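You operate a simulated robot arm through the tools that you are given. There is no shell and no other tool. Be economical: measure what you need, move in short steps, check, and stop when the job is done.

You are at the controls of a simulated robot arm. One attempt, no reset.

## Task
Give the black puck two drops of blue glue at the dispenser.
Fine: switch it on and leave it on; the puck stays in the ring; swing the arm aside again; spill none.

Only the result counts: the job must be done as asked and must still hold three seconds after the hand-in. Knocking over, shifting, dropping, spilling or breaking anything else fails it.

## Robot
A 6-joint arm with a four-finger gripper on a trunk, on a base that drives. Base frame: it is fixed to the floor where the robot stands at the start and does not move with it; the origin is under the middle of the robot, x ahead of it, y to its left, z up; the surface under the hand at the start is at about z = 0.78. Units: m, degrees, N and s.
Its first joint turns from -166.0 to 166.0 degrees. Places, roughly: blue arm [0.6, 0.1, 0.9]; blue drop button [0.5, 0, 0.8]; dispenser dial [0.8, -0.1, 1]; dispenser switch [0.8, 0, 1]; glue dispenser [0.7, -0.1, 0.9]; orange arm [0.6, -0.2, 0.9]; orange drop button [0.5, -0.1, 0.8]; ring of the glue dispenser [0.6, -0.1, 0.8]. Payload 3.43 kg.
The tool frame sits at the grasp point between the pads (the TCP): z along the fingers, y along the line on which they close. The tips reach 0.03 m beyond it. The gripper opens to 0.12 m. The gripper's body begins 0.085 m behind the TCP.
Orientation is told as [roll, pitch, yaw] about the base's x, y, z axes, in that order, counted from this pose: with the fingers straight down and closing along the base's y, the tool's x points along the base's -x, its y along +y and its z along -z.

## Interface
- The arm moves only by the tool nudge_tool. Its argument "deltas" is a list of rows, each an object (a shift or turn left out is 0, a gripper value left out holds the last) with "rotation": the turn, a rotation vector about the tool's x, y, z in degrees, a list of three; "slide": the shift along the tool's x, y, z in m, a list of three; "grip": the gripper command, from -1 (shut) to 1 (fully open), values between in proportion. In form: [{"rotation": [wx, wy, wz], "slide": [dx, dy, dz], "grip": grip}, ...]. A call has 1 to 12 rows; each row is the pose to reach, as a shift and turn from the pose commanded when the call began, along the tool's axes at that moment. A row lasts 0.2 s, in which the tool goes at most 0.05 m and 8.6 degrees; a call with a longer step from one row to the next is refused whole, and so is a gripper value outside its range. Where a pose cannot be reached the arm comes as near as it can. A force on the tool above 90 N (or 10 N above the force at the start of the call, whichever is more), or a blocked arm, ends the call early, and 0.2 s more pass. Each finger halts on what it meets, pressing with about 36 N; the grip force reading is that of the motor and also rises with nothing between the fingers. The clock runs only during rows and for 0.2 s after the last one: add rows that repeat a pose to give the fingers time. It gives the time, the measured TCP pose, the force on the tool (base axes), the opening and the grip force at its end, in the units of the frame above (readings bear some noise), with the torque about the TCP (base axes, N m) and any sound that the robot's microphone picked up.
- Cameras (640 x 400 px; columns grow to the right, rows downward): "scene" is now at [-0.1991, 0.1736, 1.2477]; the picture's right is [-0.17, -0.98, 0.00], its down [-0.25, 0.04, -0.97] and it looks along [0.95, -0.17, -0.25] (base axes); focal length 252 px, centre (320, 200). "wrist" rides on the gripper at [0.072, -0.017, -0.12] in the tool frame; the picture's right is [0.23, 0.97, 0.00], its down [-0.81, 0.19, -0.55] and it looks along [-0.54, 0.13, 0.83] (tool axes); focal length 275 px, centre (320, 200). There is no depth. A picture from a camera that has moved, and an enlarged one, comes with that camera's place and axes in the base frame and with its lens.
- get_image(camera): a new picture of that camera. No time passes.
- base_move(legs): drives the robot by 1 to 6 legs, each [ahead, turn to the left] in m and degrees, along the robot's own axes; the way and the turn of a leg run together, so that a leg with both is an arc; at most 1.5 m and 180 degrees a leg. The arm and the cameras ride along, it lands a little off, and it stops where it bumps. It gives what a move gives.
- turn_head(pan, tilt): turns the head with the scene camera to pan (to the left, within 143 degrees either way) and tilt (down, from -29 to 69), counted from straight ahead of the robot. It gives what a move gives.
- enlarge(camera, box): a new picture of the part [left, top, right, bottom] of that camera's present view, enlarged. No time passes.
- sign_off(): hands the job in; it is judged then, once.

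Work in short steps. Places have to be worked out from the pictures, the camera data and where the tool is seen: move nearer, look again, correct. Check each grasp and each placing, and mend what went wrong. You have 120 turns and 98 pictures in all, those below and enlarged ones among them. Open the gripper and draw the arm clear of the work before you hand the job in, unless the task says otherwise; then end with one line.

The tools are called after "Request:" as name(argument=value, ...) on one line, values as JSON. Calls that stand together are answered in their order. nudge_tool: Moves the arm, as the interface text tells. Its arguments: {"type":"object","properties":{"deltas":{"type":"array","items":{"type":"object","properties":{"rotation":{"type":"array","items":{"type":"number"}},"slide":{"type":"array","items":{"type":"number"}},"grip":{"type":"number"}}}}},"required":["deltas"]} The other tools are called the same way: base_move (legs) drives the base; turn_head (pan, tilt) turns the head that bears the scene camera; get_image (camera) takes a picture; enlarge (camera, box) takes an enlarged picture of a part of a camera's view; sign_off () hands the job in.

At the start:

```text
t: 0.0
tcp_pos: [0.6487, 0.3361, 1.2249]
orientation: [0.0, 0.1, 0.0]
ft_force: [0.1, 0.5, 0.0]
torque: [0.02, 0.04, -0.01]
opening: 0.12
finger_force: 0.1
robot x, y, heading: [0.0005, 0.0016, -0.2]
head pan, tilt: [-10.1, 14.0]
```

scene: 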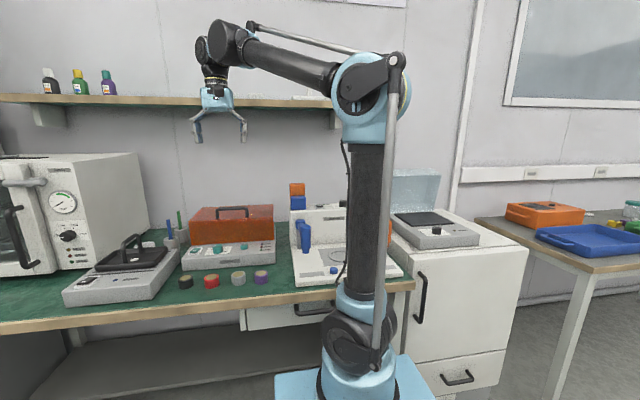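
wrist: 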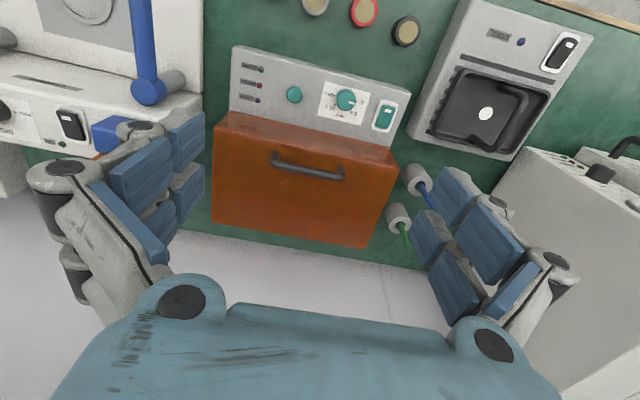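

The dispenser is partly hidden by the arm column. I'll enlarge the scene around the dispenser and pucks first.

Request:
enlarge(camera="scene", box=[160, 160, 420, 320])

Request:
enlarge(camera="wrist", box=[0, 0, 640, 180])

```text
2.46 times, centred on (290, 240) of scene
camera zoom: at [-0.1991, 0.1736, 1.2477], right [-0.17, -0.98, 0.0], down [-0.25, 0.04, -0.97], along [0.95, -0.17, -0.25], focal length 620 px, centre (394, 102)
```

zoom: 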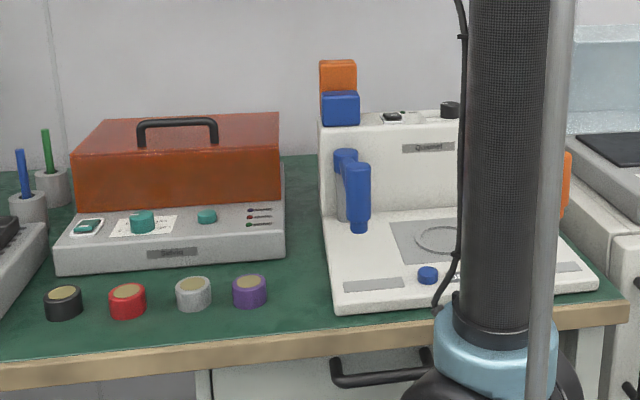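

```text
1.00 times, centred on (320, 90) of wrist (not enlarged: the box is as wide or as high as the picture)
camera zoom: at [0.5774, 0.3203, 1.3448], right [-0.23, 0.97, 0.0], down [0.81, 0.19, 0.55], along [0.54, 0.13, -0.83], focal length 275 px, centre (320, 310)
```

zoom: 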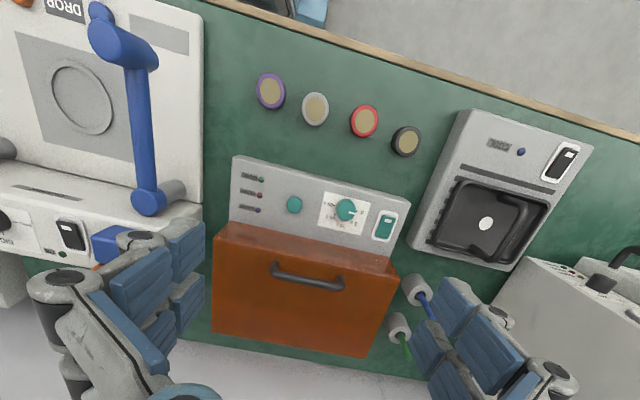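

The black puck is near (0.56, 0.47) and the ring near (0.62, -0.04). I'll move the tool over in front of the dispenser, staying high, to look at its panel.

Request:
nudge_tool(deltas=[{"slide": [0.02, -0.039, 0]}, {"slide": [0.04, -0.078, 0]}, {"slide": [0.06, -0.117, 0]}, {"slide": [0.08, -0.156, 0]}, {"slide": [0.1, -0.195, 0]}, {"slide": [0.12, -0.234, 0]}, {"slide": [0.14, -0.273, 0]}, {"slide": [0.16, -0.312, 0]}, {"slide": [0.18, -0.351, 0]}, {"slide": [0.2, -0.39, 0]}])

Request:
get_image(camera="wrist")

Request:
get_image(camera="scene")

```text
t: 2.2
tcp_pos: [0.435, -0.0529, 1.2278]
orientation: [0.0, -0.8, 0.0]
ft_force: [-0.5, -0.1, -0.2]
torque: [0.08, 0.0, -0.02]
opening: 0.1198
finger_force: 0.0
robot x, y, heading: [-0.0015, 0.0024, -0.1]
head pan, tilt: [-10.1, 14.0]
```

```text
93 pictures are left
camera wrist: at [0.3614, -0.0695, 1.3475], right [-0.23, 0.97, 0.0], down [0.8, 0.19, 0.56], along [0.55, 0.13, -0.83], focal length 275 px, centre (320, 200)
```

wrist: 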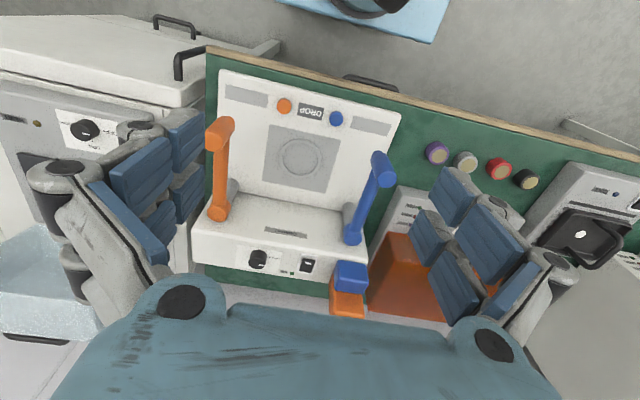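

```text
92 pictures are left
camera scene: at [-0.1993, 0.1734, 1.2477], right [-0.17, -0.98, 0.0], down [-0.25, 0.04, -0.97], along [0.95, -0.17, -0.25], focal length 252 px, centre (320, 200)
```

scene: 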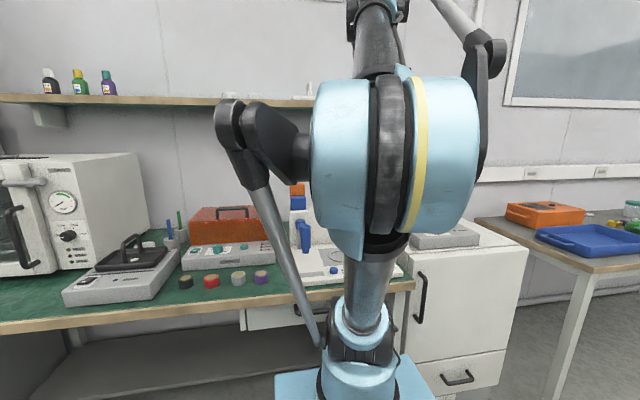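

Request:
enlarge(camera="wrist", box=[190, 190, 390, 315])

Request:
enlarge(camera="wrist", box=[190, 70, 414, 210])

```text
3.20 times, centred on (290, 252) of wrist
camera zoom: at [0.3614, -0.0695, 1.3475], right [-0.23, 0.97, 0.0], down [0.8, 0.19, 0.56], along [0.55, 0.13, -0.83], focal length 881 px, centre (416, 32)
```

zoom: 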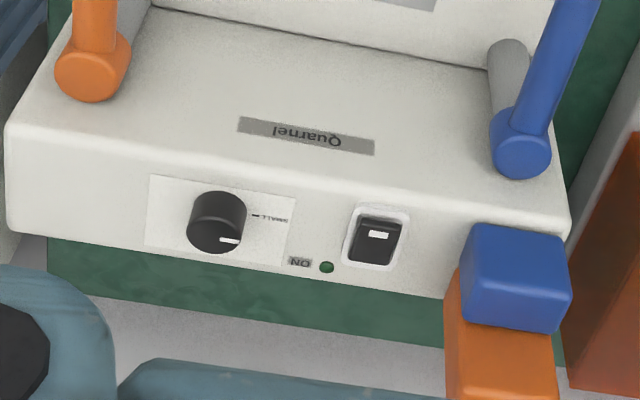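

```text
2.86 times, centred on (302, 140) of wrist
camera zoom: at [0.3614, -0.0695, 1.3475], right [-0.23, 0.97, 0.0], down [0.8, 0.19, 0.56], along [0.55, 0.13, -0.83], focal length 786 px, centre (371, 371)
```

zoom: 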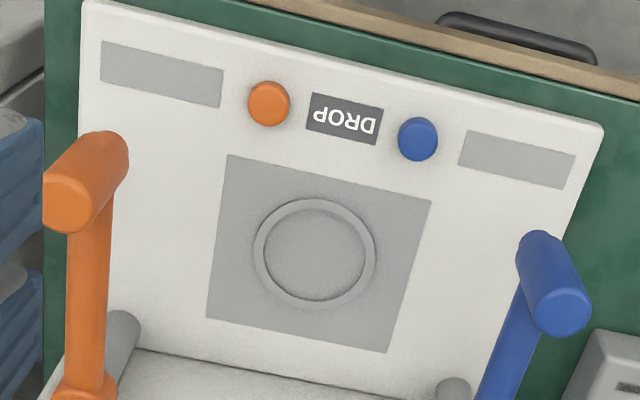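

I'll come closer above the dial and switch to read the labels.

Request:
nudge_tool(deltas=[{"slide": [-0.05, 0, 0]}, {"slide": [-0.1, 0, 0]}, {"slide": [-0.15, 0, 0]}, {"slide": [-0.2, 0, 0]}, {"slide": [-0.22, 0, 0.02]}])

Request:
get_image(camera="wrist")

Request:
enlarge(camera="wrist", box=[200, 50, 440, 200])

```text
t: 3.4
tcp_pos: [0.6522, -0.0547, 1.212]
orientation: [0.0, -0.7, 0.0]
ft_force: [-0.3, -0.2, 0.4]
torque: [-0.02, -0.07, -0.03]
opening: 0.1199
finger_force: 0.0
robot x, y, heading: [0.0014, 0.0013, 0.0]
head pan, tilt: [-10.1, 14.0]
```

```text
89 pictures are left
camera wrist: at [0.5792, -0.0707, 1.3309], right [-0.23, 0.97, 0.0], down [0.8, 0.19, 0.56], along [0.55, 0.13, -0.83], focal length 275 px, centre (320, 200)
```

wrist: 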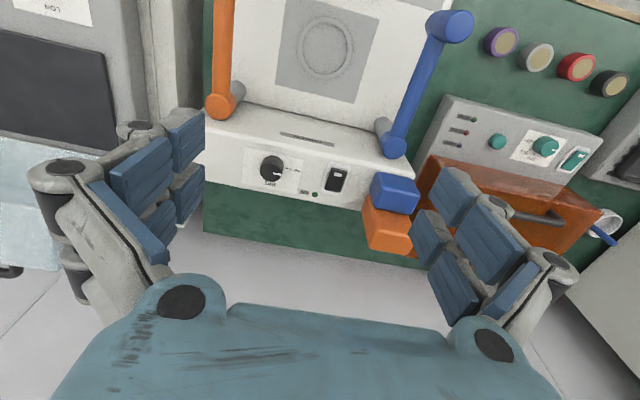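

```text
2.67 times, centred on (320, 125) of wrist
camera zoom: at [0.5792, -0.0707, 1.3309], right [-0.23, 0.97, 0.0], down [0.8, 0.19, 0.56], along [0.55, 0.13, -0.83], focal length 734 px, centre (320, 400)
```

zoom: 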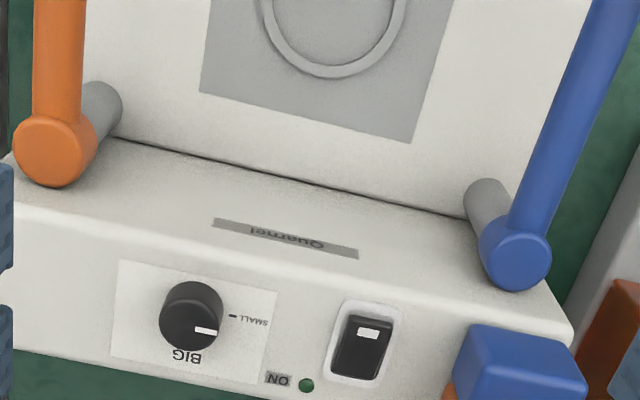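

Request:
enlarge(camera="wrist", box=[236, 140, 356, 215])

```text
5.33 times, centred on (296, 178) of wrist
camera zoom: at [0.5792, -0.0707, 1.3309], right [-0.23, 0.97, 0.0], down [0.8, 0.19, 0.56], along [0.55, 0.13, -0.83], focal length 1468 px, centre (448, 320)
```

zoom: 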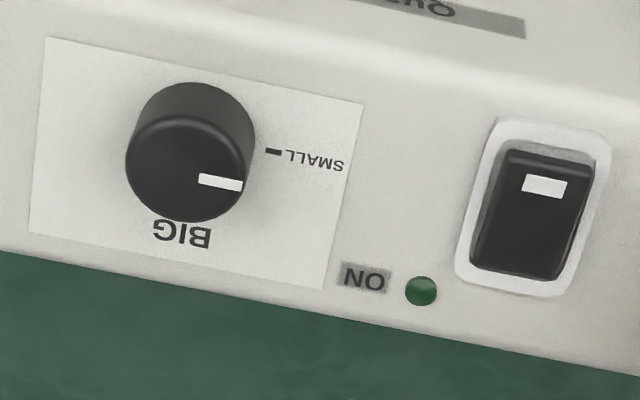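

Dial points to SMALL (fine drops not specified otherwise, so I leave it), the power light is dark. Triangulation gives ring ≈ (0.624, -0.05, 0.81), switch ≈ (0.788, 0.005, 0.945), dial ≈ (0.788, -0.098). Now go above the black puck, turning the tool so it closes along x, away from the neighbouring puck.

Request:
nudge_tool(deltas=[{"slide": [0.0075, 0.0435, 0], "rotation": [0, 0, -7.5]}, {"slide": [0.015, 0.087, 0], "rotation": [0, 0, -15]}, {"slide": [0.0225, 0.1305, 0], "rotation": [0, 0, -22.5]}, {"slide": [0.03, 0.174, 0], "rotation": [0, 0, -30]}, {"slide": [0.0375, 0.2175, 0], "rotation": [0, 0, -37.5]}, {"slide": [0.045, 0.261, 0], "rotation": [0, 0, -45]}, {"slide": [0.0525, 0.3045, 0], "rotation": [0, 0, -52.5]}, {"slide": [0.06, 0.348, 0], "rotation": [0, 0, -60]}, {"slide": [0.0675, 0.3915, 0], "rotation": [0, 0, -67.5]}, {"slide": [0.075, 0.435, 0], "rotation": [0, 0, -75]}, {"slide": [0.0825, 0.4785, 0], "rotation": [0, 0, -82.5]}, {"slide": [0.089, 0.522, 0], "rotation": [0, 0, -90]}])

Request:
get_image(camera="wrist")

Request:
get_image(camera="scene")

```text
t: 6.0
tcp_pos: [0.5652, 0.4681, 1.2151]
orientation: [-0.7, 0.0, 90.1]
ft_force: [-0.1, 0.5, -0.1]
torque: [0.07, -0.04, -0.02]
opening: 0.1201
finger_force: 0.1
robot x, y, heading: [0.0042, 0.0023, -0.1]
head pan, tilt: [-10.1, 14.0]
```

```text
86 pictures are left
camera wrist: at [0.5809, 0.398, 1.3343], right [-0.97, -0.23, -0.01], down [-0.2, 0.81, 0.55], along [-0.12, 0.54, -0.83], focal length 275 px, centre (320, 200)
```

wrist: 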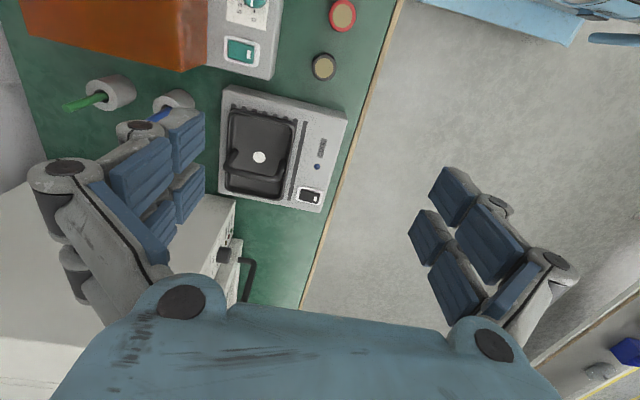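

```text
85 pictures are left
camera scene: at [-0.1992, 0.1734, 1.2477], right [-0.18, -0.98, 0.0], down [-0.25, 0.04, -0.97], along [0.95, -0.17, -0.25], focal length 252 px, centre (320, 200)
```

scene: 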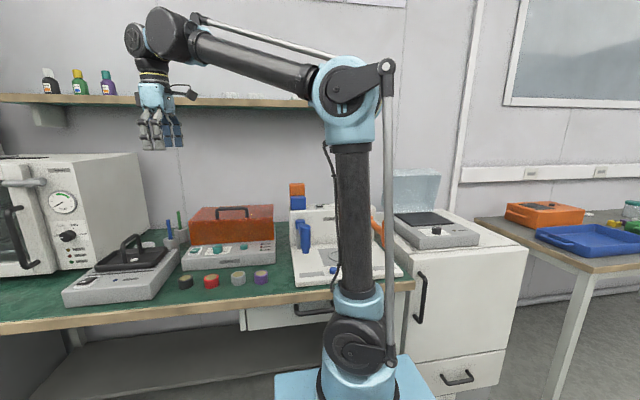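

Puck triangulates to (0.5636, 0.465), top ≈ 0.815. I'll narrow the gripper to ~0.085 and go down to z ≈ 0.90, then check; I also look at the switch in the scene view.

Request:
nudge_tool(deltas=[{"slide": [0.003, 0.0015, 0.05], "grip": 0.4}, {"slide": [0.003, 0.0015, 0.1]}, {"slide": [0.003, 0.0015, 0.15]}, {"slide": [0.003, 0.0015, 0.2]}, {"slide": [0.003, 0.0015, 0.25]}, {"slide": [0.003, 0.0015, 0.29]}, {"slide": [0.003, 0.0015, 0.31]}])

Request:
get_image(camera="wrist")

Request:
enlarge(camera="scene", box=[280, 170, 400, 290])

Request:
enlarge(camera="scene", box=[140, 230, 220, 300])

```text
refused: row 1 steps farther than a row can; nothing moved
```

```text
84 pictures are left
camera wrist: at [0.5809, 0.398, 1.3343], right [-0.97, -0.23, -0.01], down [-0.2, 0.81, 0.55], along [-0.12, 0.54, -0.83], focal length 275 px, centre (320, 200)
```

wrist: 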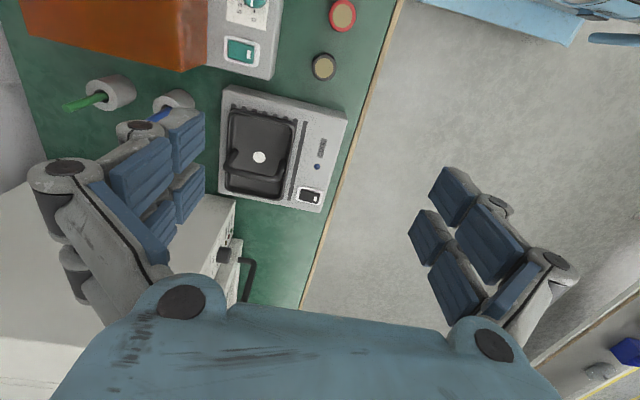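

```text
3.33 times, centred on (340, 230) of scene
camera zoom: at [-0.1992, 0.1734, 1.2477], right [-0.18, -0.98, 0.0], down [-0.25, 0.04, -0.97], along [0.95, -0.17, -0.25], focal length 839 px, centre (253, 100)
```

zoom: 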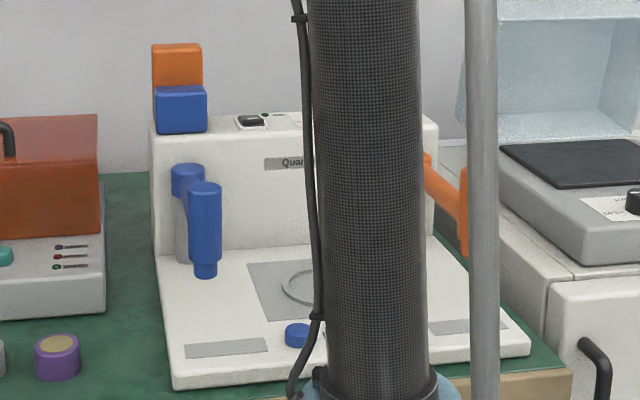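

```text
5.71 times, centred on (180, 265) of scene
camera zoom: at [-0.1992, 0.1734, 1.2477], right [-0.18, -0.98, 0.0], down [-0.25, 0.04, -0.97], along [0.95, -0.17, -0.25], focal length 1438 px, centre (1120, -171)
```

zoom: 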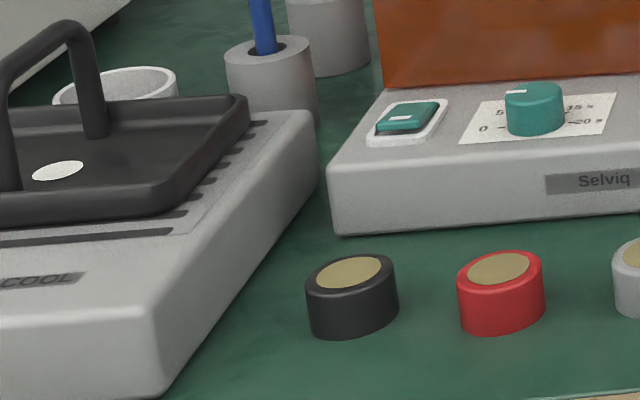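

Row steps must be slightly shorter; redo the descent.

Request:
nudge_tool(deltas=[{"slide": [0.003, 0.0015, 0.045], "grip": 0.4}, {"slide": [0.003, 0.0015, 0.09]}, {"slide": [0.003, 0.0015, 0.135]}, {"slide": [0.003, 0.0015, 0.18]}, {"slide": [0.003, 0.0015, 0.225]}, {"slide": [0.003, 0.0015, 0.27]}, {"slide": [0.003, 0.0015, 0.31]}])

Request:
get_image(camera="wrist")

Request:
enlarge(camera="scene", box=[330, 190, 380, 220])

Request:
get_image(camera="scene")

```text
t: 7.6
tcp_pos: [0.5678, 0.4656, 0.9025]
orientation: [-0.7, 0.0, 90.0]
ft_force: [0.6, -0.2, 0.6]
torque: [0.04, 0.01, 0.01]
opening: 0.0838
finger_force: 0.1
robot x, y, heading: [-0.0008, 0.0019, -0.1]
head pan, tilt: [-10.1, 14.0]
```

```text
81 pictures are left
camera wrist: at [0.5838, 0.3947, 1.0221], right [-0.97, -0.23, -0.01], down [-0.2, 0.81, 0.55], along [-0.12, 0.54, -0.83], focal length 275 px, centre (320, 200)
```

wrist: 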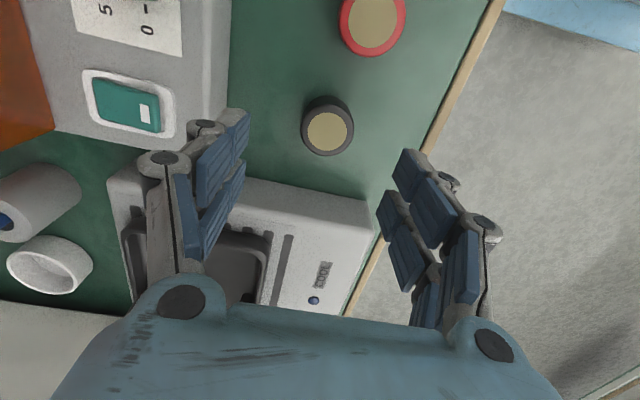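

```text
12.80 times, centred on (355, 205) of scene
camera zoom: at [-0.1992, 0.1736, 1.2477], right [-0.18, -0.98, 0.0], down [-0.25, 0.04, -0.97], along [0.95, -0.17, -0.25], focal length 3222 px, centre (-128, 136)
```

zoom: 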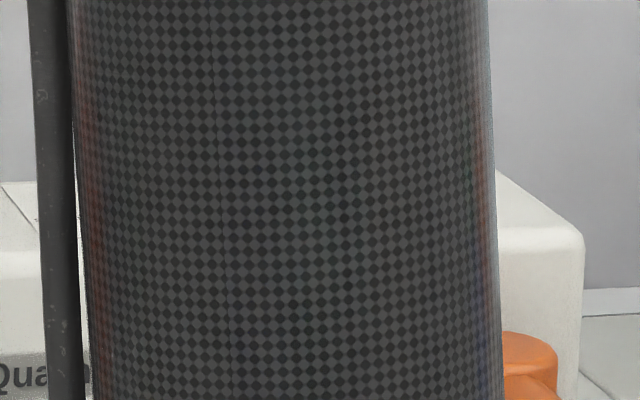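

```text
79 pictures are left
camera scene: at [-0.1992, 0.1736, 1.2477], right [-0.18, -0.98, 0.0], down [-0.25, 0.04, -0.97], along [0.95, -0.17, -0.25], focal length 252 px, centre (320, 200)
```

scene: 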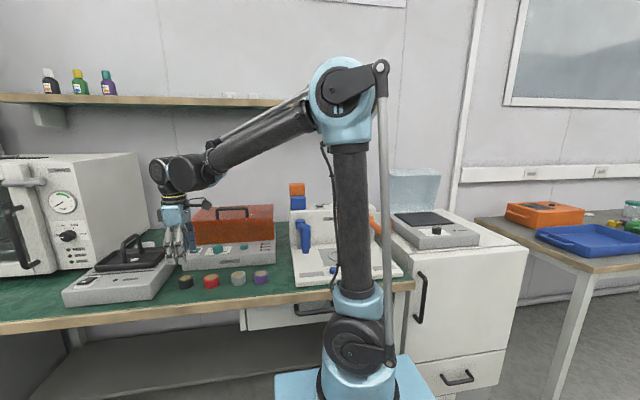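

Puck confirmed at (0.563, 0.465), centred between the fingers within millimetres. Lower to z ≈ 0.815 and close.

Request:
nudge_tool(deltas=[{"slide": [0, 0.004, 0.04]}, {"slide": [0, 0.004, 0.075]}, {"slide": [0, 0.004, 0.088]}, {"slide": [0, 0.004, 0.088], "grip": -0.6}, {"slide": [0, 0.004, 0.088], "grip": -0.6}, {"slide": [0, 0.004, 0.088], "grip": -0.6}])

Request:
get_image(camera="wrist")

```text
t: 9.0
tcp_pos: [0.5639, 0.4652, 0.8133]
orientation: [-0.8, -0.1, 89.9]
ft_force: [-0.4, 0.7, -0.4]
torque: [0.02, 0.02, 0.02]
opening: 0.0423
finger_force: 35.6
robot x, y, heading: [-0.0016, 0.0022, -0.2]
head pan, tilt: [-10.1, 14.0]
```

```text
78 pictures are left
camera wrist: at [0.5795, 0.3951, 0.9329], right [-0.97, -0.23, -0.01], down [-0.2, 0.81, 0.55], along [-0.12, 0.54, -0.83], focal length 275 px, centre (320, 200)
```

wrist: 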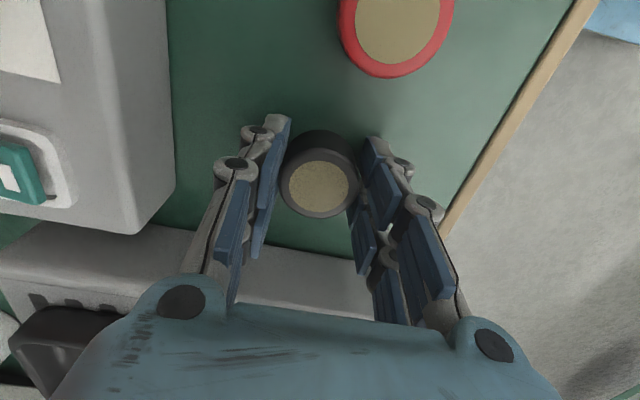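

Puck held (opening 0.042). Lift it by 0.28.

Request:
nudge_tool(deltas=[{"slide": [0, 0, -0.02]}, {"slide": [0, 0, -0.06]}, {"slide": [0, 0, -0.105]}, {"slide": [0, 0, -0.15]}, {"slide": [0, 0, -0.195]}, {"slide": [0, 0, -0.24]}, {"slide": [0, 0, -0.28]}])

Request:
get_image(camera="scene")

```text
t: 10.6
tcp_pos: [0.5615, 0.465, 1.0958]
orientation: [-0.7, 0.0, 90.0]
ft_force: [0.8, -0.5, -0.2]
torque: [-0.01, 0.01, 0.03]
opening: 0.024
finger_force: 0.2
robot x, y, heading: [-0.0015, 0.0032, 0.1]
head pan, tilt: [-10.1, 14.0]
```

```text
77 pictures are left
camera scene: at [-0.1991, 0.1736, 1.2477], right [-0.17, -0.98, 0.0], down [-0.25, 0.04, -0.97], along [0.95, -0.17, -0.25], focal length 252 px, centre (320, 200)
```

scene: 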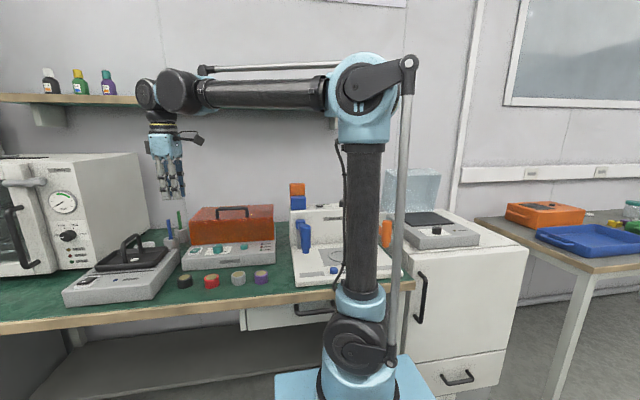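

The puck slipped out; opening went to 0.024. Look at where it is now.

Request:
get_image(camera="wrist")

Request:
enlarge(camera="scene", box=[140, 230, 220, 300])

```text
76 pictures are left
camera wrist: at [0.577, 0.3931, 1.2149], right [-0.97, -0.23, -0.01], down [-0.2, 0.81, 0.55], along [-0.12, 0.54, -0.83], focal length 275 px, centre (320, 200)
```

wrist: 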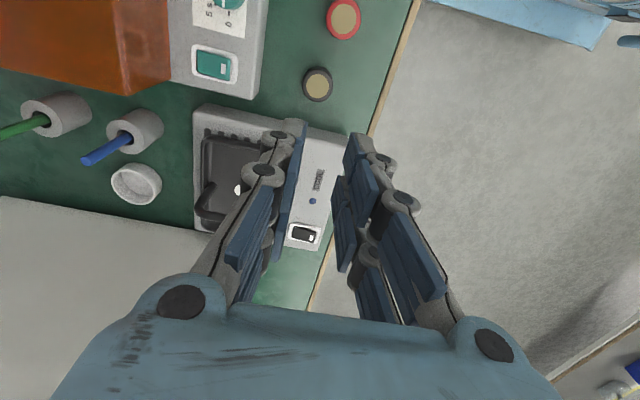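

```text
5.71 times, centred on (180, 265) of scene
camera zoom: at [-0.1991, 0.1736, 1.2477], right [-0.17, -0.98, 0.0], down [-0.25, 0.04, -0.97], along [0.95, -0.17, -0.25], focal length 1438 px, centre (1120, -171)
```

zoom: 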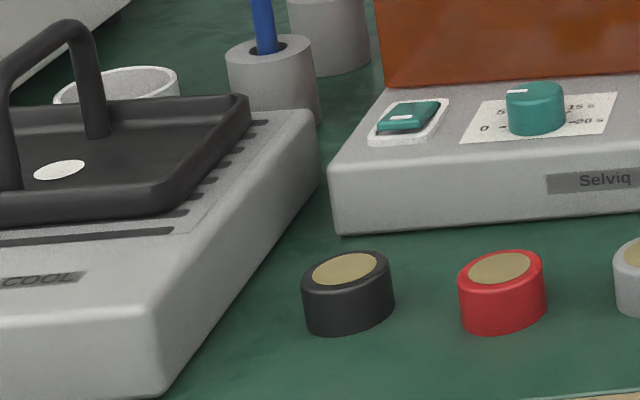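

The puck still stands, now near (0.566, 0.468). Try again, centred on it, fully closing and then lifting only a little to check.

Request:
nudge_tool(deltas=[{"slide": [0, 0, 0.045], "grip": 0.3}, {"slide": [-0.003, -0.0035, 0.09]}, {"slide": [-0.003, -0.0035, 0.135]}, {"slide": [-0.003, -0.0035, 0.18]}, {"slide": [-0.003, -0.0035, 0.215]}, {"slide": [-0.003, -0.0035, 0.215]}])

Request:
get_image(camera="wrist")

```text
t: 12.0
tcp_pos: [0.5689, 0.4694, 0.8783]
orientation: [-0.6, 0.1, 89.9]
ft_force: [-0.1, 1.1, 0.0]
torque: [-0.01, 0.02, 0.01]
opening: 0.078
finger_force: 0.0
robot x, y, heading: [0.0014, 0.0038, 0.0]
head pan, tilt: [-10.1, 14.0]
```

```text
74 pictures are left
camera wrist: at [0.5835, 0.3989, 0.9987], right [-0.97, -0.23, -0.01], down [-0.2, 0.81, 0.55], along [-0.12, 0.54, -0.83], focal length 275 px, centre (320, 200)
```

wrist: 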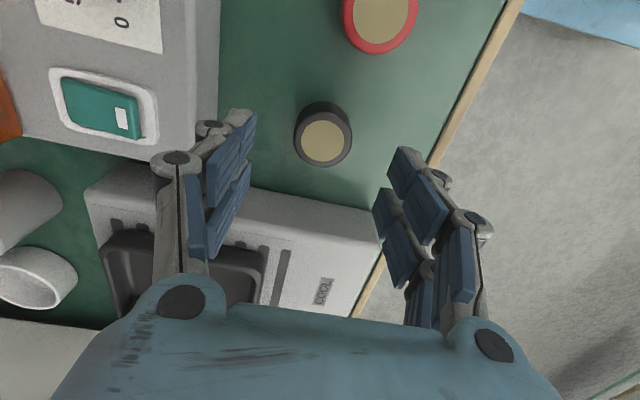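

Aligned to the puck (≈0.5655, 0.4707). Lower, close fully, then raise 2 cm slowly.

Request:
nudge_tool(deltas=[{"slide": [-0.001, 0.003, 0.04]}, {"slide": [-0.001, 0.003, 0.06]}, {"slide": [-0.001, 0.003, 0.067]}, {"slide": [-0.001, 0.003, 0.067]}, {"slide": [-0.001, 0.003, 0.067], "grip": -1}, {"slide": [-0.001, 0.003, 0.067]}, {"slide": [-0.001, 0.003, 0.067]}, {"slide": [-0.001, 0.003, 0.067]}])

Request:
get_image(camera="wrist")

```text
t: 13.8
tcp_pos: [0.5654, 0.4702, 0.8104]
orientation: [-0.6, 0.0, 89.9]
ft_force: [0.2, 0.1, 0.2]
torque: [0.0, -0.02, -0.01]
opening: 0.042
finger_force: 36.0
robot x, y, heading: [0.0005, 0.0022, 0.2]
head pan, tilt: [-10.1, 14.0]
```

```text
73 pictures are left
camera wrist: at [0.5808, 0.399, 0.9308], right [-0.97, -0.23, -0.01], down [-0.2, 0.81, 0.55], along [-0.12, 0.54, -0.83], focal length 275 px, centre (320, 200)
```

wrist: 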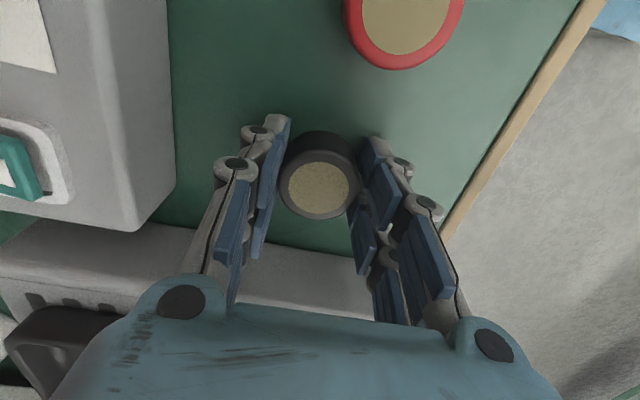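

Request:
nudge_tool(deltas=[{"slide": [0, 0, -0.003]}, {"slide": [0, 0, -0.006]}, {"slide": [0, 0, -0.01]}, {"slide": [0, 0, -0.015]}, {"slide": [0, 0, -0.02]}])

Request:
get_image(camera="wrist")

```text
t: 15.0
tcp_pos: [0.5653, 0.47, 0.8327]
orientation: [-0.7, 0.0, 90.0]
ft_force: [-0.1, -0.1, -2.2]
torque: [-0.04, 0.0, -0.01]
opening: 0.0422
finger_force: 36.0
robot x, y, heading: [-0.0009, -0.0006, -0.1]
head pan, tilt: [-10.1, 14.0]
```

```text
72 pictures are left
camera wrist: at [0.5805, 0.3987, 0.9517], right [-0.97, -0.23, -0.01], down [-0.2, 0.81, 0.55], along [-0.12, 0.54, -0.83], focal length 275 px, centre (320, 200)
```

wrist: 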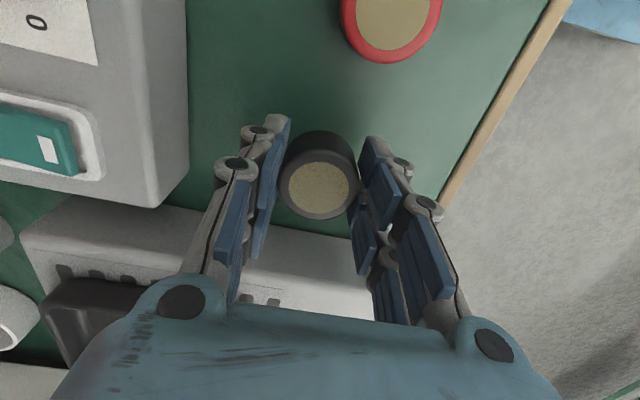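

Held this time (2.2 N load, opening 0.042). Lift gently to ≈1.09.

Request:
nudge_tool(deltas=[{"slide": [0, 0, -0.01]}, {"slide": [0, 0, -0.025]}, {"slide": [0, 0, -0.045]}, {"slide": [0, 0, -0.07]}, {"slide": [0, 0, -0.1]}, {"slide": [0, 0, -0.13]}, {"slide": [0, 0, -0.16]}, {"slide": [0, 0, -0.19]}, {"slide": [0, 0, -0.215]}, {"slide": [0, 0, -0.235]}, {"slide": [0, 0, -0.25]}, {"slide": [0, 0, -0.255]}])

```text
t: 17.6
tcp_pos: [0.5595, 0.4694, 1.085]
orientation: [-0.6, 0.0, 90.1]
ft_force: [0.4, -0.2, -0.6]
torque: [0.02, -0.02, 0.0]
opening: 0.0421
finger_force: 36.3
robot x, y, heading: [-0.0018, 0.0011, 0.3]
head pan, tilt: [-10.1, 14.0]
```

Still holding. Carry it towards the ring at this height, in two gentle legs.

Request:
nudge_tool(deltas=[{"slide": [0.012, -0.0015, 0]}, {"slide": [0.035, -0.004, 0]}, {"slide": [0.065, -0.008, 0]}, {"slide": [0.1, -0.0125, 0]}, {"slide": [0.137, -0.017, 0]}, {"slide": [0.175, -0.0217, 0]}, {"slide": [0.213, -0.0265, 0]}, {"slide": [0.25, -0.031, 0]}, {"slide": [0.28, -0.0348, 0]}, {"slide": [0.303, -0.0377, 0]}, {"slide": [0.315, -0.0391, 0]}, {"slide": [0.32, -0.0398, 0]}])

Request:
nudge_tool(deltas=[{"slide": [0.012, -0.0015, 0]}, {"slide": [0.035, -0.004, 0]}, {"slide": [0.065, -0.008, 0]}, {"slide": [0.1, -0.0125, 0]}, {"slide": [0.135, -0.0168, 0]}, {"slide": [0.165, -0.0205, 0]}, {"slide": [0.185, -0.023, 0]}, {"slide": [0.195, -0.0242, 0]}, {"slide": [0.199, -0.0247, 0]}, {"slide": [0.199, -0.0247, 0]}])

Request:
get_image(camera="wrist")

Request:
get_image(camera="scene")

```text
t: 20.2
tcp_pos: [0.6014, 0.1492, 1.0851]
orientation: [-0.6, 0.0, 90.1]
ft_force: [-0.6, 0.4, 0.0]
torque: [0.0, 0.0, 0.0]
opening: 0.0425
finger_force: 36.1
robot x, y, heading: [0.0009, -0.0002, -0.2]
head pan, tilt: [-10.1, 14.0]
```

```text
t: 22.4
tcp_pos: [0.6252, -0.0491, 1.0866]
orientation: [-0.6, 0.0, 89.9]
ft_force: [0.3, 1.1, -1.1]
torque: [0.01, 0.02, -0.04]
opening: 0.0423
finger_force: 36.0
robot x, y, heading: [0.0001, 0.0026, 0.1]
head pan, tilt: [-10.1, 14.0]
```

```text
71 pictures are left
camera wrist: at [0.6406, -0.1205, 1.2074], right [-0.97, -0.23, -0.01], down [-0.2, 0.81, 0.55], along [-0.12, 0.54, -0.83], focal length 275 px, centre (320, 200)
```

wrist: 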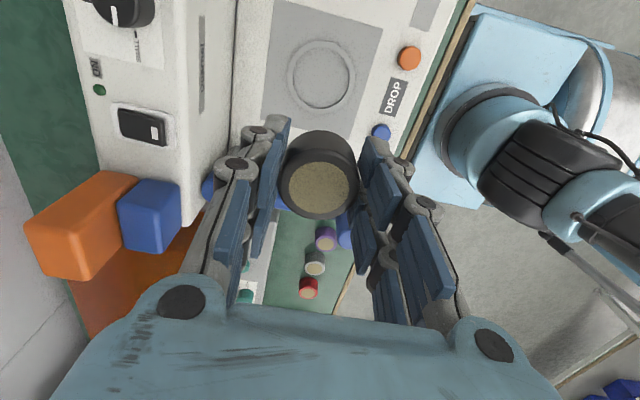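

```text
70 pictures are left
camera scene: at [-0.1992, 0.1736, 1.2477], right [-0.17, -0.98, 0.0], down [-0.25, 0.04, -0.97], along [0.95, -0.17, -0.25], focal length 252 px, centre (320, 200)
```

scene: 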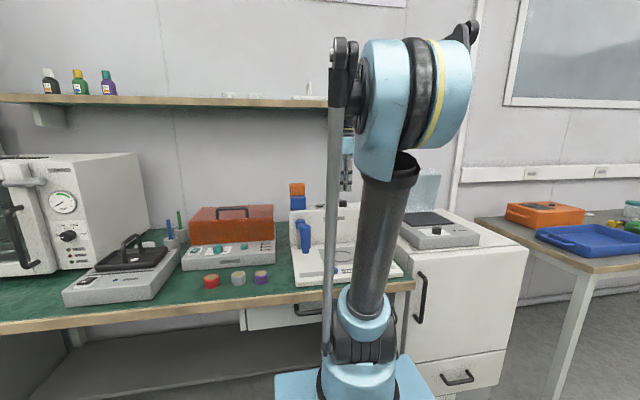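

Puck still held, ring seen at ≈(0.627, -0.056). Lower to z ≈ 0.88 and look again.

Request:
nudge_tool(deltas=[{"slide": [0.004, -0.001, 0.015]}, {"slide": [0.006, -0.001, 0.045]}, {"slide": [0.006, -0.001, 0.08]}, {"slide": [0.006, -0.001, 0.115]}, {"slide": [0.006, -0.001, 0.15]}, {"slide": [0.006, -0.001, 0.18]}, {"slide": [0.006, -0.001, 0.2]}, {"slide": [0.006, -0.001, 0.207]}, {"slide": [0.006, -0.001, 0.207]}])

Request:
get_image(camera="wrist")

Request:
enlarge(camera="scene", box=[280, 170, 420, 290])

```text
t: 24.4
tcp_pos: [0.6291, -0.0553, 0.8809]
orientation: [-0.7, 0.0, 89.9]
ft_force: [0.3, -0.1, -1.6]
torque: [-0.03, 0.02, -0.01]
opening: 0.0423
finger_force: 36.3
robot x, y, heading: [0.0028, 0.0027, -0.1]
head pan, tilt: [-10.1, 14.0]
```

```text
69 pictures are left
camera wrist: at [0.6444, -0.1264, 0.9997], right [-0.97, -0.23, -0.01], down [-0.2, 0.81, 0.55], along [-0.12, 0.54, -0.83], focal length 275 px, centre (320, 200)
```

wrist: 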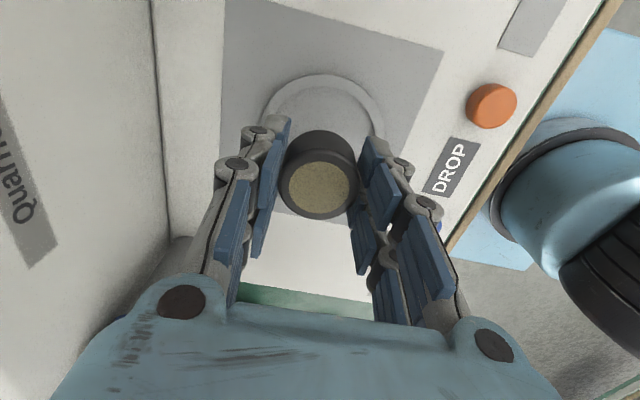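

```text
3.33 times, centred on (350, 230) of scene
camera zoom: at [-0.1991, 0.1736, 1.2477], right [-0.17, -0.98, 0.0], down [-0.25, 0.04, -0.97], along [0.95, -0.17, -0.25], focal length 839 px, centre (220, 100)
```

zoom: 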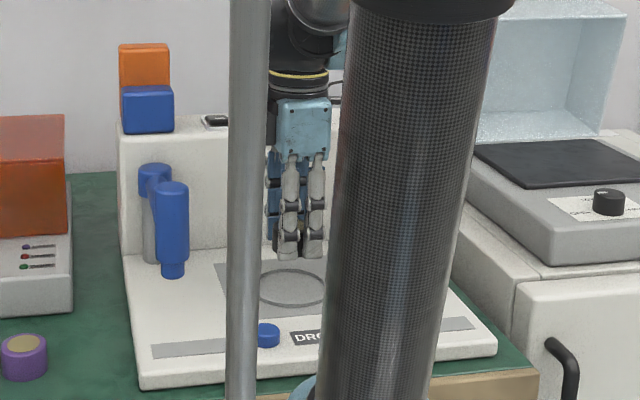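

Nearly centred over the ring (≈0.627, -0.057). Lower slowly, watching force.

Request:
nudge_tool(deltas=[{"slide": [0.002, 0.002, 0.01]}, {"slide": [0.002, 0.002, 0.025]}, {"slide": [0.002, 0.002, 0.036]}, {"slide": [0.002, 0.002, 0.042]}, {"slide": [0.002, 0.002, 0.042]}])

Request:
nudge_tool(deltas=[{"slide": [0, 0, 0.003]}, {"slide": [0, 0, 0.003]}])

Request:
enlarge(camera="wrist", box=[220, 40, 420, 240])

```text
t: 25.6
tcp_pos: [0.627, -0.0573, 0.8387]
orientation: [-0.6, 0.0, 89.9]
ft_force: [-0.6, 0.3, -1.2]
torque: [0.02, 0.01, 0.04]
opening: 0.042
finger_force: 35.6
robot x, y, heading: [0.0003, 0.0012, -0.1]
head pan, tilt: [-10.1, 14.0]
```

```text
t: 26.2
tcp_pos: [0.6274, -0.0573, 0.8366]
orientation: [-0.7, 0.1, 90.1]
ft_force: [-3.1, 6.4, 37.7]
torque: [-0.62, 1.09, -0.19]
opening: 0.0422
finger_force: 36.2
robot x, y, heading: [0.0004, 0.0042, -0.2]
head pan, tilt: [-10.1, 14.0]
```

```text
2.00 times, centred on (320, 140) of wrist
camera zoom: at [0.6425, -0.128, 0.9567], right [-0.97, -0.23, -0.01], down [-0.2, 0.81, 0.55], along [-0.12, 0.54, -0.83], focal length 551 px, centre (320, 320)
```

zoom: 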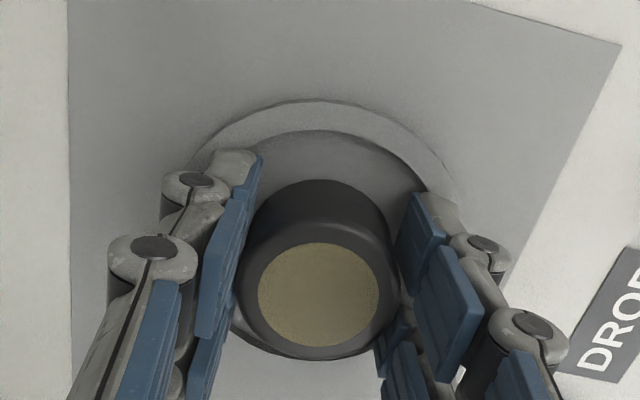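

Force shows the -x fingertip touching the ring's rim (contact about 29 mm to -x, 16 mm to -y of the TCP). Raise slightly, shift +x 4 mm and +y 2 mm, and lower again.

Request:
nudge_tool(deltas=[{"slide": [0, 0, -0.006]}, {"slide": [-0.002, -0.004, -0.006]}, {"slide": [-0.002, -0.004, -0.003]}, {"slide": [-0.002, -0.004, -0.001]}])

Request:
nudge_tool(deltas=[{"slide": [0, 0, 0.002]}, {"slide": [0, 0, 0.002]}])

```text
t: 27.2
tcp_pos: [0.631, -0.0553, 0.8371]
orientation: [-0.7, -0.1, 90.0]
ft_force: [1.2, 4.0, 21.7]
torque: [-0.41, 0.67, -0.06]
opening: 0.0421
finger_force: 35.9
robot x, y, heading: [0.0001, 0.002, -0.1]
head pan, tilt: [-10.1, 14.0]
```

```text
t: 28.0
tcp_pos: [0.6221, -0.0552, 0.8418]
orientation: [-1.3, 0.0, 90.0]
ft_force: [3.1, -0.7, -2.5]
torque: [0.05, 0.22, -0.03]
opening: 0.0424
finger_force: 35.6
robot x, y, heading: [0.0011, 0.0011, -0.1]
head pan, tilt: [-10.1, 14.0]
stopped in row 2: the force on the tool passed its limit at 92 N (the readings are from after the stop); the commanded pose is now the measured one
```

Contact stopped the move. Check what things look like.

Request:
get_image(camera="wrist")

Request:
enlarge(camera="scene", box=[280, 170, 420, 290])

```text
66 pictures are left
camera wrist: at [0.6366, -0.1262, 0.9619], right [-0.97, -0.23, -0.02], down [-0.2, 0.81, 0.55], along [-0.11, 0.54, -0.84], focal length 275 px, centre (320, 200)
```

wrist: 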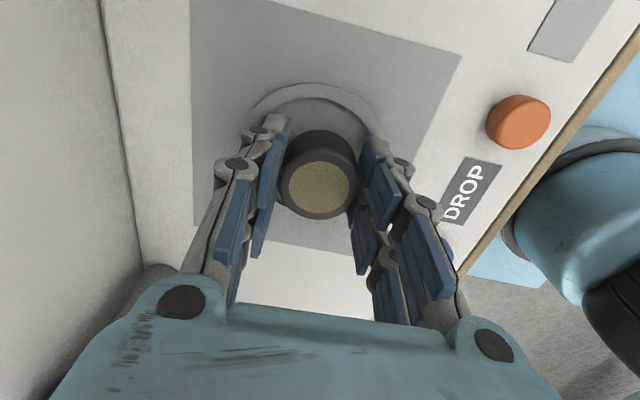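

```text
3.33 times, centred on (350, 230) of scene
camera zoom: at [-0.1982, 0.1734, 1.2479], right [-0.17, -0.98, 0.0], down [-0.25, 0.04, -0.97], along [0.95, -0.17, -0.26], focal length 839 px, centre (220, 100)
```

zoom: 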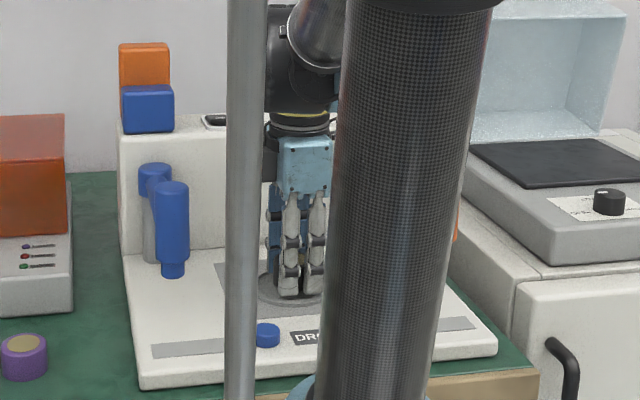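

The fingertips just span the ring's inner width, so they rest on the rim before the puck reaches the plate. I re-centre just above the rim (puck only a few mm over the plate) and straighten, then check force before releasing.

Request:
nudge_tool(deltas=[{"slide": [0, 0, -0.004]}, {"slide": [0, -0.006, -0.004], "rotation": [0, -1, 0]}, {"slide": [0, -0.006, -0.002], "rotation": [0, -1, 0]}, {"slide": [0, -0.006, -0.001], "rotation": [0, -1, 0]}])

Request:
enlarge(camera="wrist", box=[220, 40, 420, 240])

```text
t: 29.0
tcp_pos: [0.6269, -0.0553, 0.8427]
orientation: [-1.3, -1.0, 90.0]
ft_force: [-0.2, -0.1, -1.1]
torque: [0.01, -0.02, 0.01]
opening: 0.0421
finger_force: 35.8
robot x, y, heading: [-0.0006, 0.0011, 0.1]
head pan, tilt: [-10.1, 14.0]
```

```text
2.00 times, centred on (320, 140) of wrist
camera zoom: at [0.6417, -0.1283, 0.9615], right [-0.97, -0.23, -0.03], down [-0.21, 0.8, 0.56], along [-0.11, 0.55, -0.83], focal length 551 px, centre (320, 320)
```

zoom: 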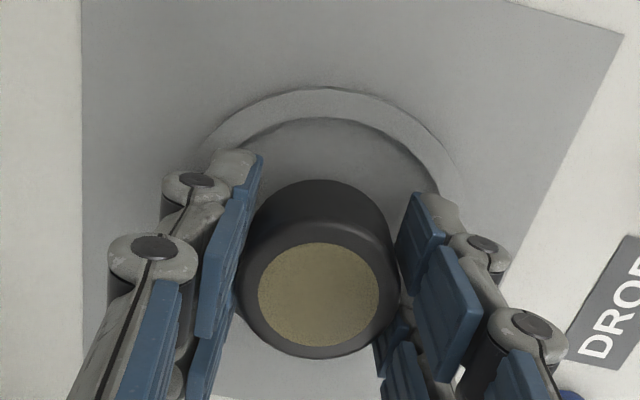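

Fix the small tilts (my correction went about the wrong axis), then lower in 1 mm steps for a light contact.

Request:
nudge_tool(deltas=[{"rotation": [-1.3, 1.0, 0], "slide": [0, 0, -0.002]}, {"rotation": [-1.3, 1.0, 0], "slide": [0, -0.001, 0.0]}, {"rotation": [-1.3, 1.0, 0], "slide": [0, -0.001, 0.002]}, {"rotation": [-1.3, 1.0, 0], "slide": [0, -0.001, 0.003]}])

Request:
nudge_tool(deltas=[{"slide": [0, 0, 0.0015]}, {"slide": [0, 0, 0.0015]}])

```text
t: 30.0
tcp_pos: [0.6289, -0.0547, 0.8403]
orientation: [-0.1, 0.0, 90.0]
ft_force: [-0.1, 0.0, -1.0]
torque: [-0.03, 0.0, -0.02]
opening: 0.042
finger_force: 36.3
robot x, y, heading: [0.0002, 0.0011, 0.1]
head pan, tilt: [-10.1, 14.0]
```

```text
t: 30.6
tcp_pos: [0.6284, -0.0543, 0.8387]
orientation: [-0.1, -0.1, 90.1]
ft_force: [-0.3, -0.2, -0.8]
torque: [-0.01, -0.01, 0.02]
opening: 0.042
finger_force: 36.5
robot x, y, heading: [-0.0035, 0.0032, -0.2]
head pan, tilt: [-10.1, 14.0]
```

Request:
nudge_tool(deltas=[{"slide": [0, 0, 0.0015]}, {"slide": [0, 0, 0.0015]}])

```text
t: 31.2
tcp_pos: [0.6297, -0.0555, 0.8363]
orientation: [-0.1, 0.0, 90.0]
ft_force: [-0.4, 0.5, -1.0]
torque: [0.0, -0.02, 0.0]
opening: 0.042
finger_force: 36.2
robot x, y, heading: [0.0007, 0.0046, 0.3]
head pan, tilt: [-10.1, 14.0]
```

Still free and slightly lower than the earlier contact height. Continue 1.5 mm at a time.

Request:
nudge_tool(deltas=[{"slide": [0, 0, 0.0015]}, {"slide": [0, 0, 0.0015]}])

```text
t: 31.8
tcp_pos: [0.6288, -0.0558, 0.837]
orientation: [-0.1, 0.0, 90.0]
ft_force: [1.9, -5.9, 29.4]
torque: [-0.84, 0.22, 0.05]
opening: 0.0423
finger_force: 35.7
robot x, y, heading: [-0.0016, 0.0027, 0.1]
head pan, tilt: [-10.1, 14.0]
```

Contact is now at the puck's own edge (about 23 mm to -y), so it sits on the plate (z ≈ 0.806). Ease off 1 mm and open a little.

Request:
nudge_tool(deltas=[{"slide": [0, 0, -0.001]}, {"slide": [0, 0, -0.001], "grip": -0.15}, {"slide": [0, 0, -0.001]}, {"slide": [0, 0, -0.001]}])

Request:
enlarge(camera="wrist", box=[220, 40, 420, 240])

```text
t: 32.8
tcp_pos: [0.6292, -0.0553, 0.8368]
orientation: [0.0, 0.0, 90.0]
ft_force: [-0.3, -0.7, 0.0]
torque: [-0.01, 0.0, 0.02]
opening: 0.0508
finger_force: 0.0
robot x, y, heading: [0.0031, 0.0067, 0.1]
head pan, tilt: [-10.1, 14.0]
```

```text
2.00 times, centred on (320, 140) of wrist
camera zoom: at [0.6458, -0.1261, 0.9569], right [-0.97, -0.23, 0.0], down [-0.19, 0.81, 0.55], along [-0.13, 0.54, -0.83], focal length 551 px, centre (320, 320)
```

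zoom: 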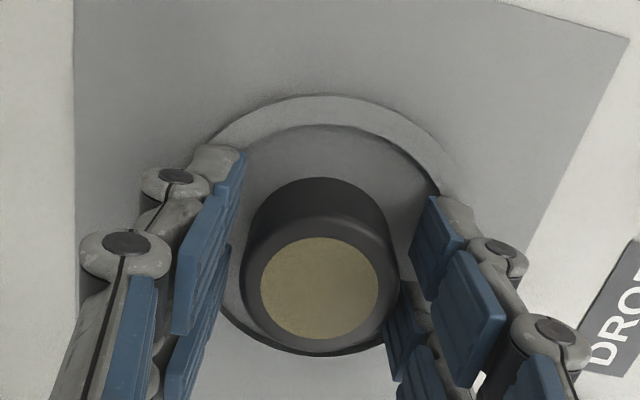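

Released. Rise straight up slowly and view the puck in the ring.

Request:
nudge_tool(deltas=[{"slide": [0, 0, -0.01]}, {"slide": [0, 0, -0.03]}, {"slide": [0, 0, -0.06]}, {"slide": [0, 0, -0.1]}, {"slide": [0, 0, -0.14]}, {"slide": [0, 0, -0.18]}, {"slide": [0, 0, -0.22]}, {"slide": [0, 0, -0.24]}, {"slide": [0, 0, -0.24]}])

Request:
get_image(camera="wrist")

Request:
enlarge(camera="scene", box=[280, 170, 420, 290])

```text
t: 34.8
tcp_pos: [0.6293, -0.0556, 1.0784]
orientation: [-0.1, -0.1, 90.0]
ft_force: [-0.2, 0.1, -0.2]
torque: [0.01, -0.01, -0.02]
opening: 0.051
finger_force: 0.1
robot x, y, heading: [0.0013, 0.0027, 0.1]
head pan, tilt: [-10.1, 14.0]
```

```text
62 pictures are left
camera wrist: at [0.6459, -0.1262, 1.1985], right [-0.97, -0.23, 0.0], down [-0.19, 0.81, 0.55], along [-0.13, 0.54, -0.83], focal length 275 px, centre (320, 200)
```

wrist: 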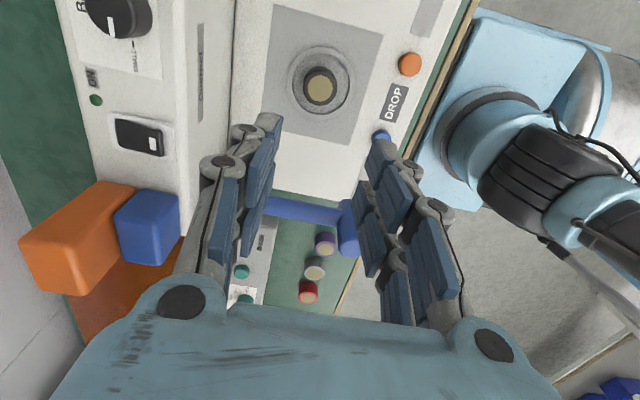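

```text
3.33 times, centred on (350, 230) of scene
camera zoom: at [-0.1992, 0.1736, 1.2477], right [-0.17, -0.98, 0.0], down [-0.25, 0.04, -0.97], along [0.95, -0.17, -0.25], focal length 839 px, centre (220, 100)
```

zoom: 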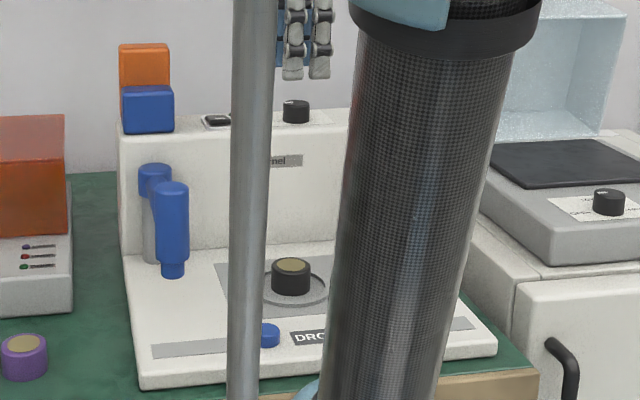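

The puck sits flat in the ring. Now study the switch rocker.

Request:
enlarge(camera="wrist", box=[80, 50, 200, 180])

Request:
enlarge(camera="scene", box=[330, 196, 380, 226])

```text
3.08 times, centred on (140, 115) of wrist
camera zoom: at [0.6459, -0.1262, 1.1985], right [-0.97, -0.23, 0.0], down [-0.19, 0.81, 0.55], along [-0.13, 0.54, -0.83], focal length 847 px, centre (874, 462)
```

zoom: 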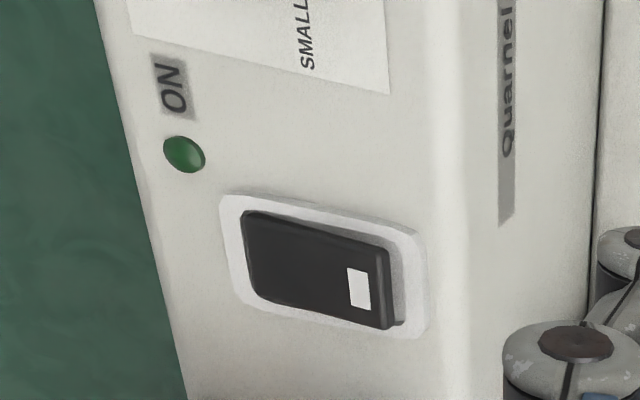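

```text
12.80 times, centred on (355, 211) of scene
camera zoom: at [-0.1992, 0.1736, 1.2477], right [-0.17, -0.98, 0.0], down [-0.25, 0.04, -0.97], along [0.95, -0.17, -0.25], focal length 3222 px, centre (-128, 59)
```

zoom: 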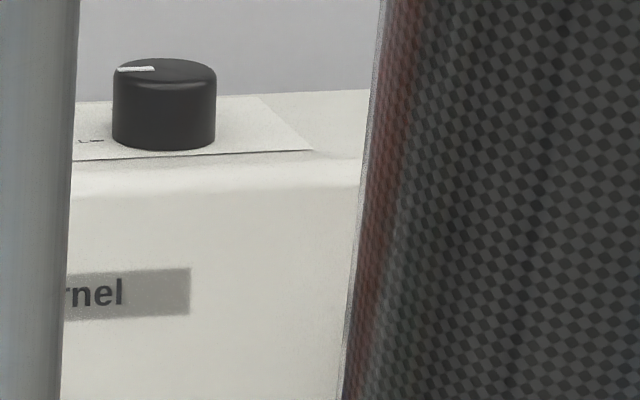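

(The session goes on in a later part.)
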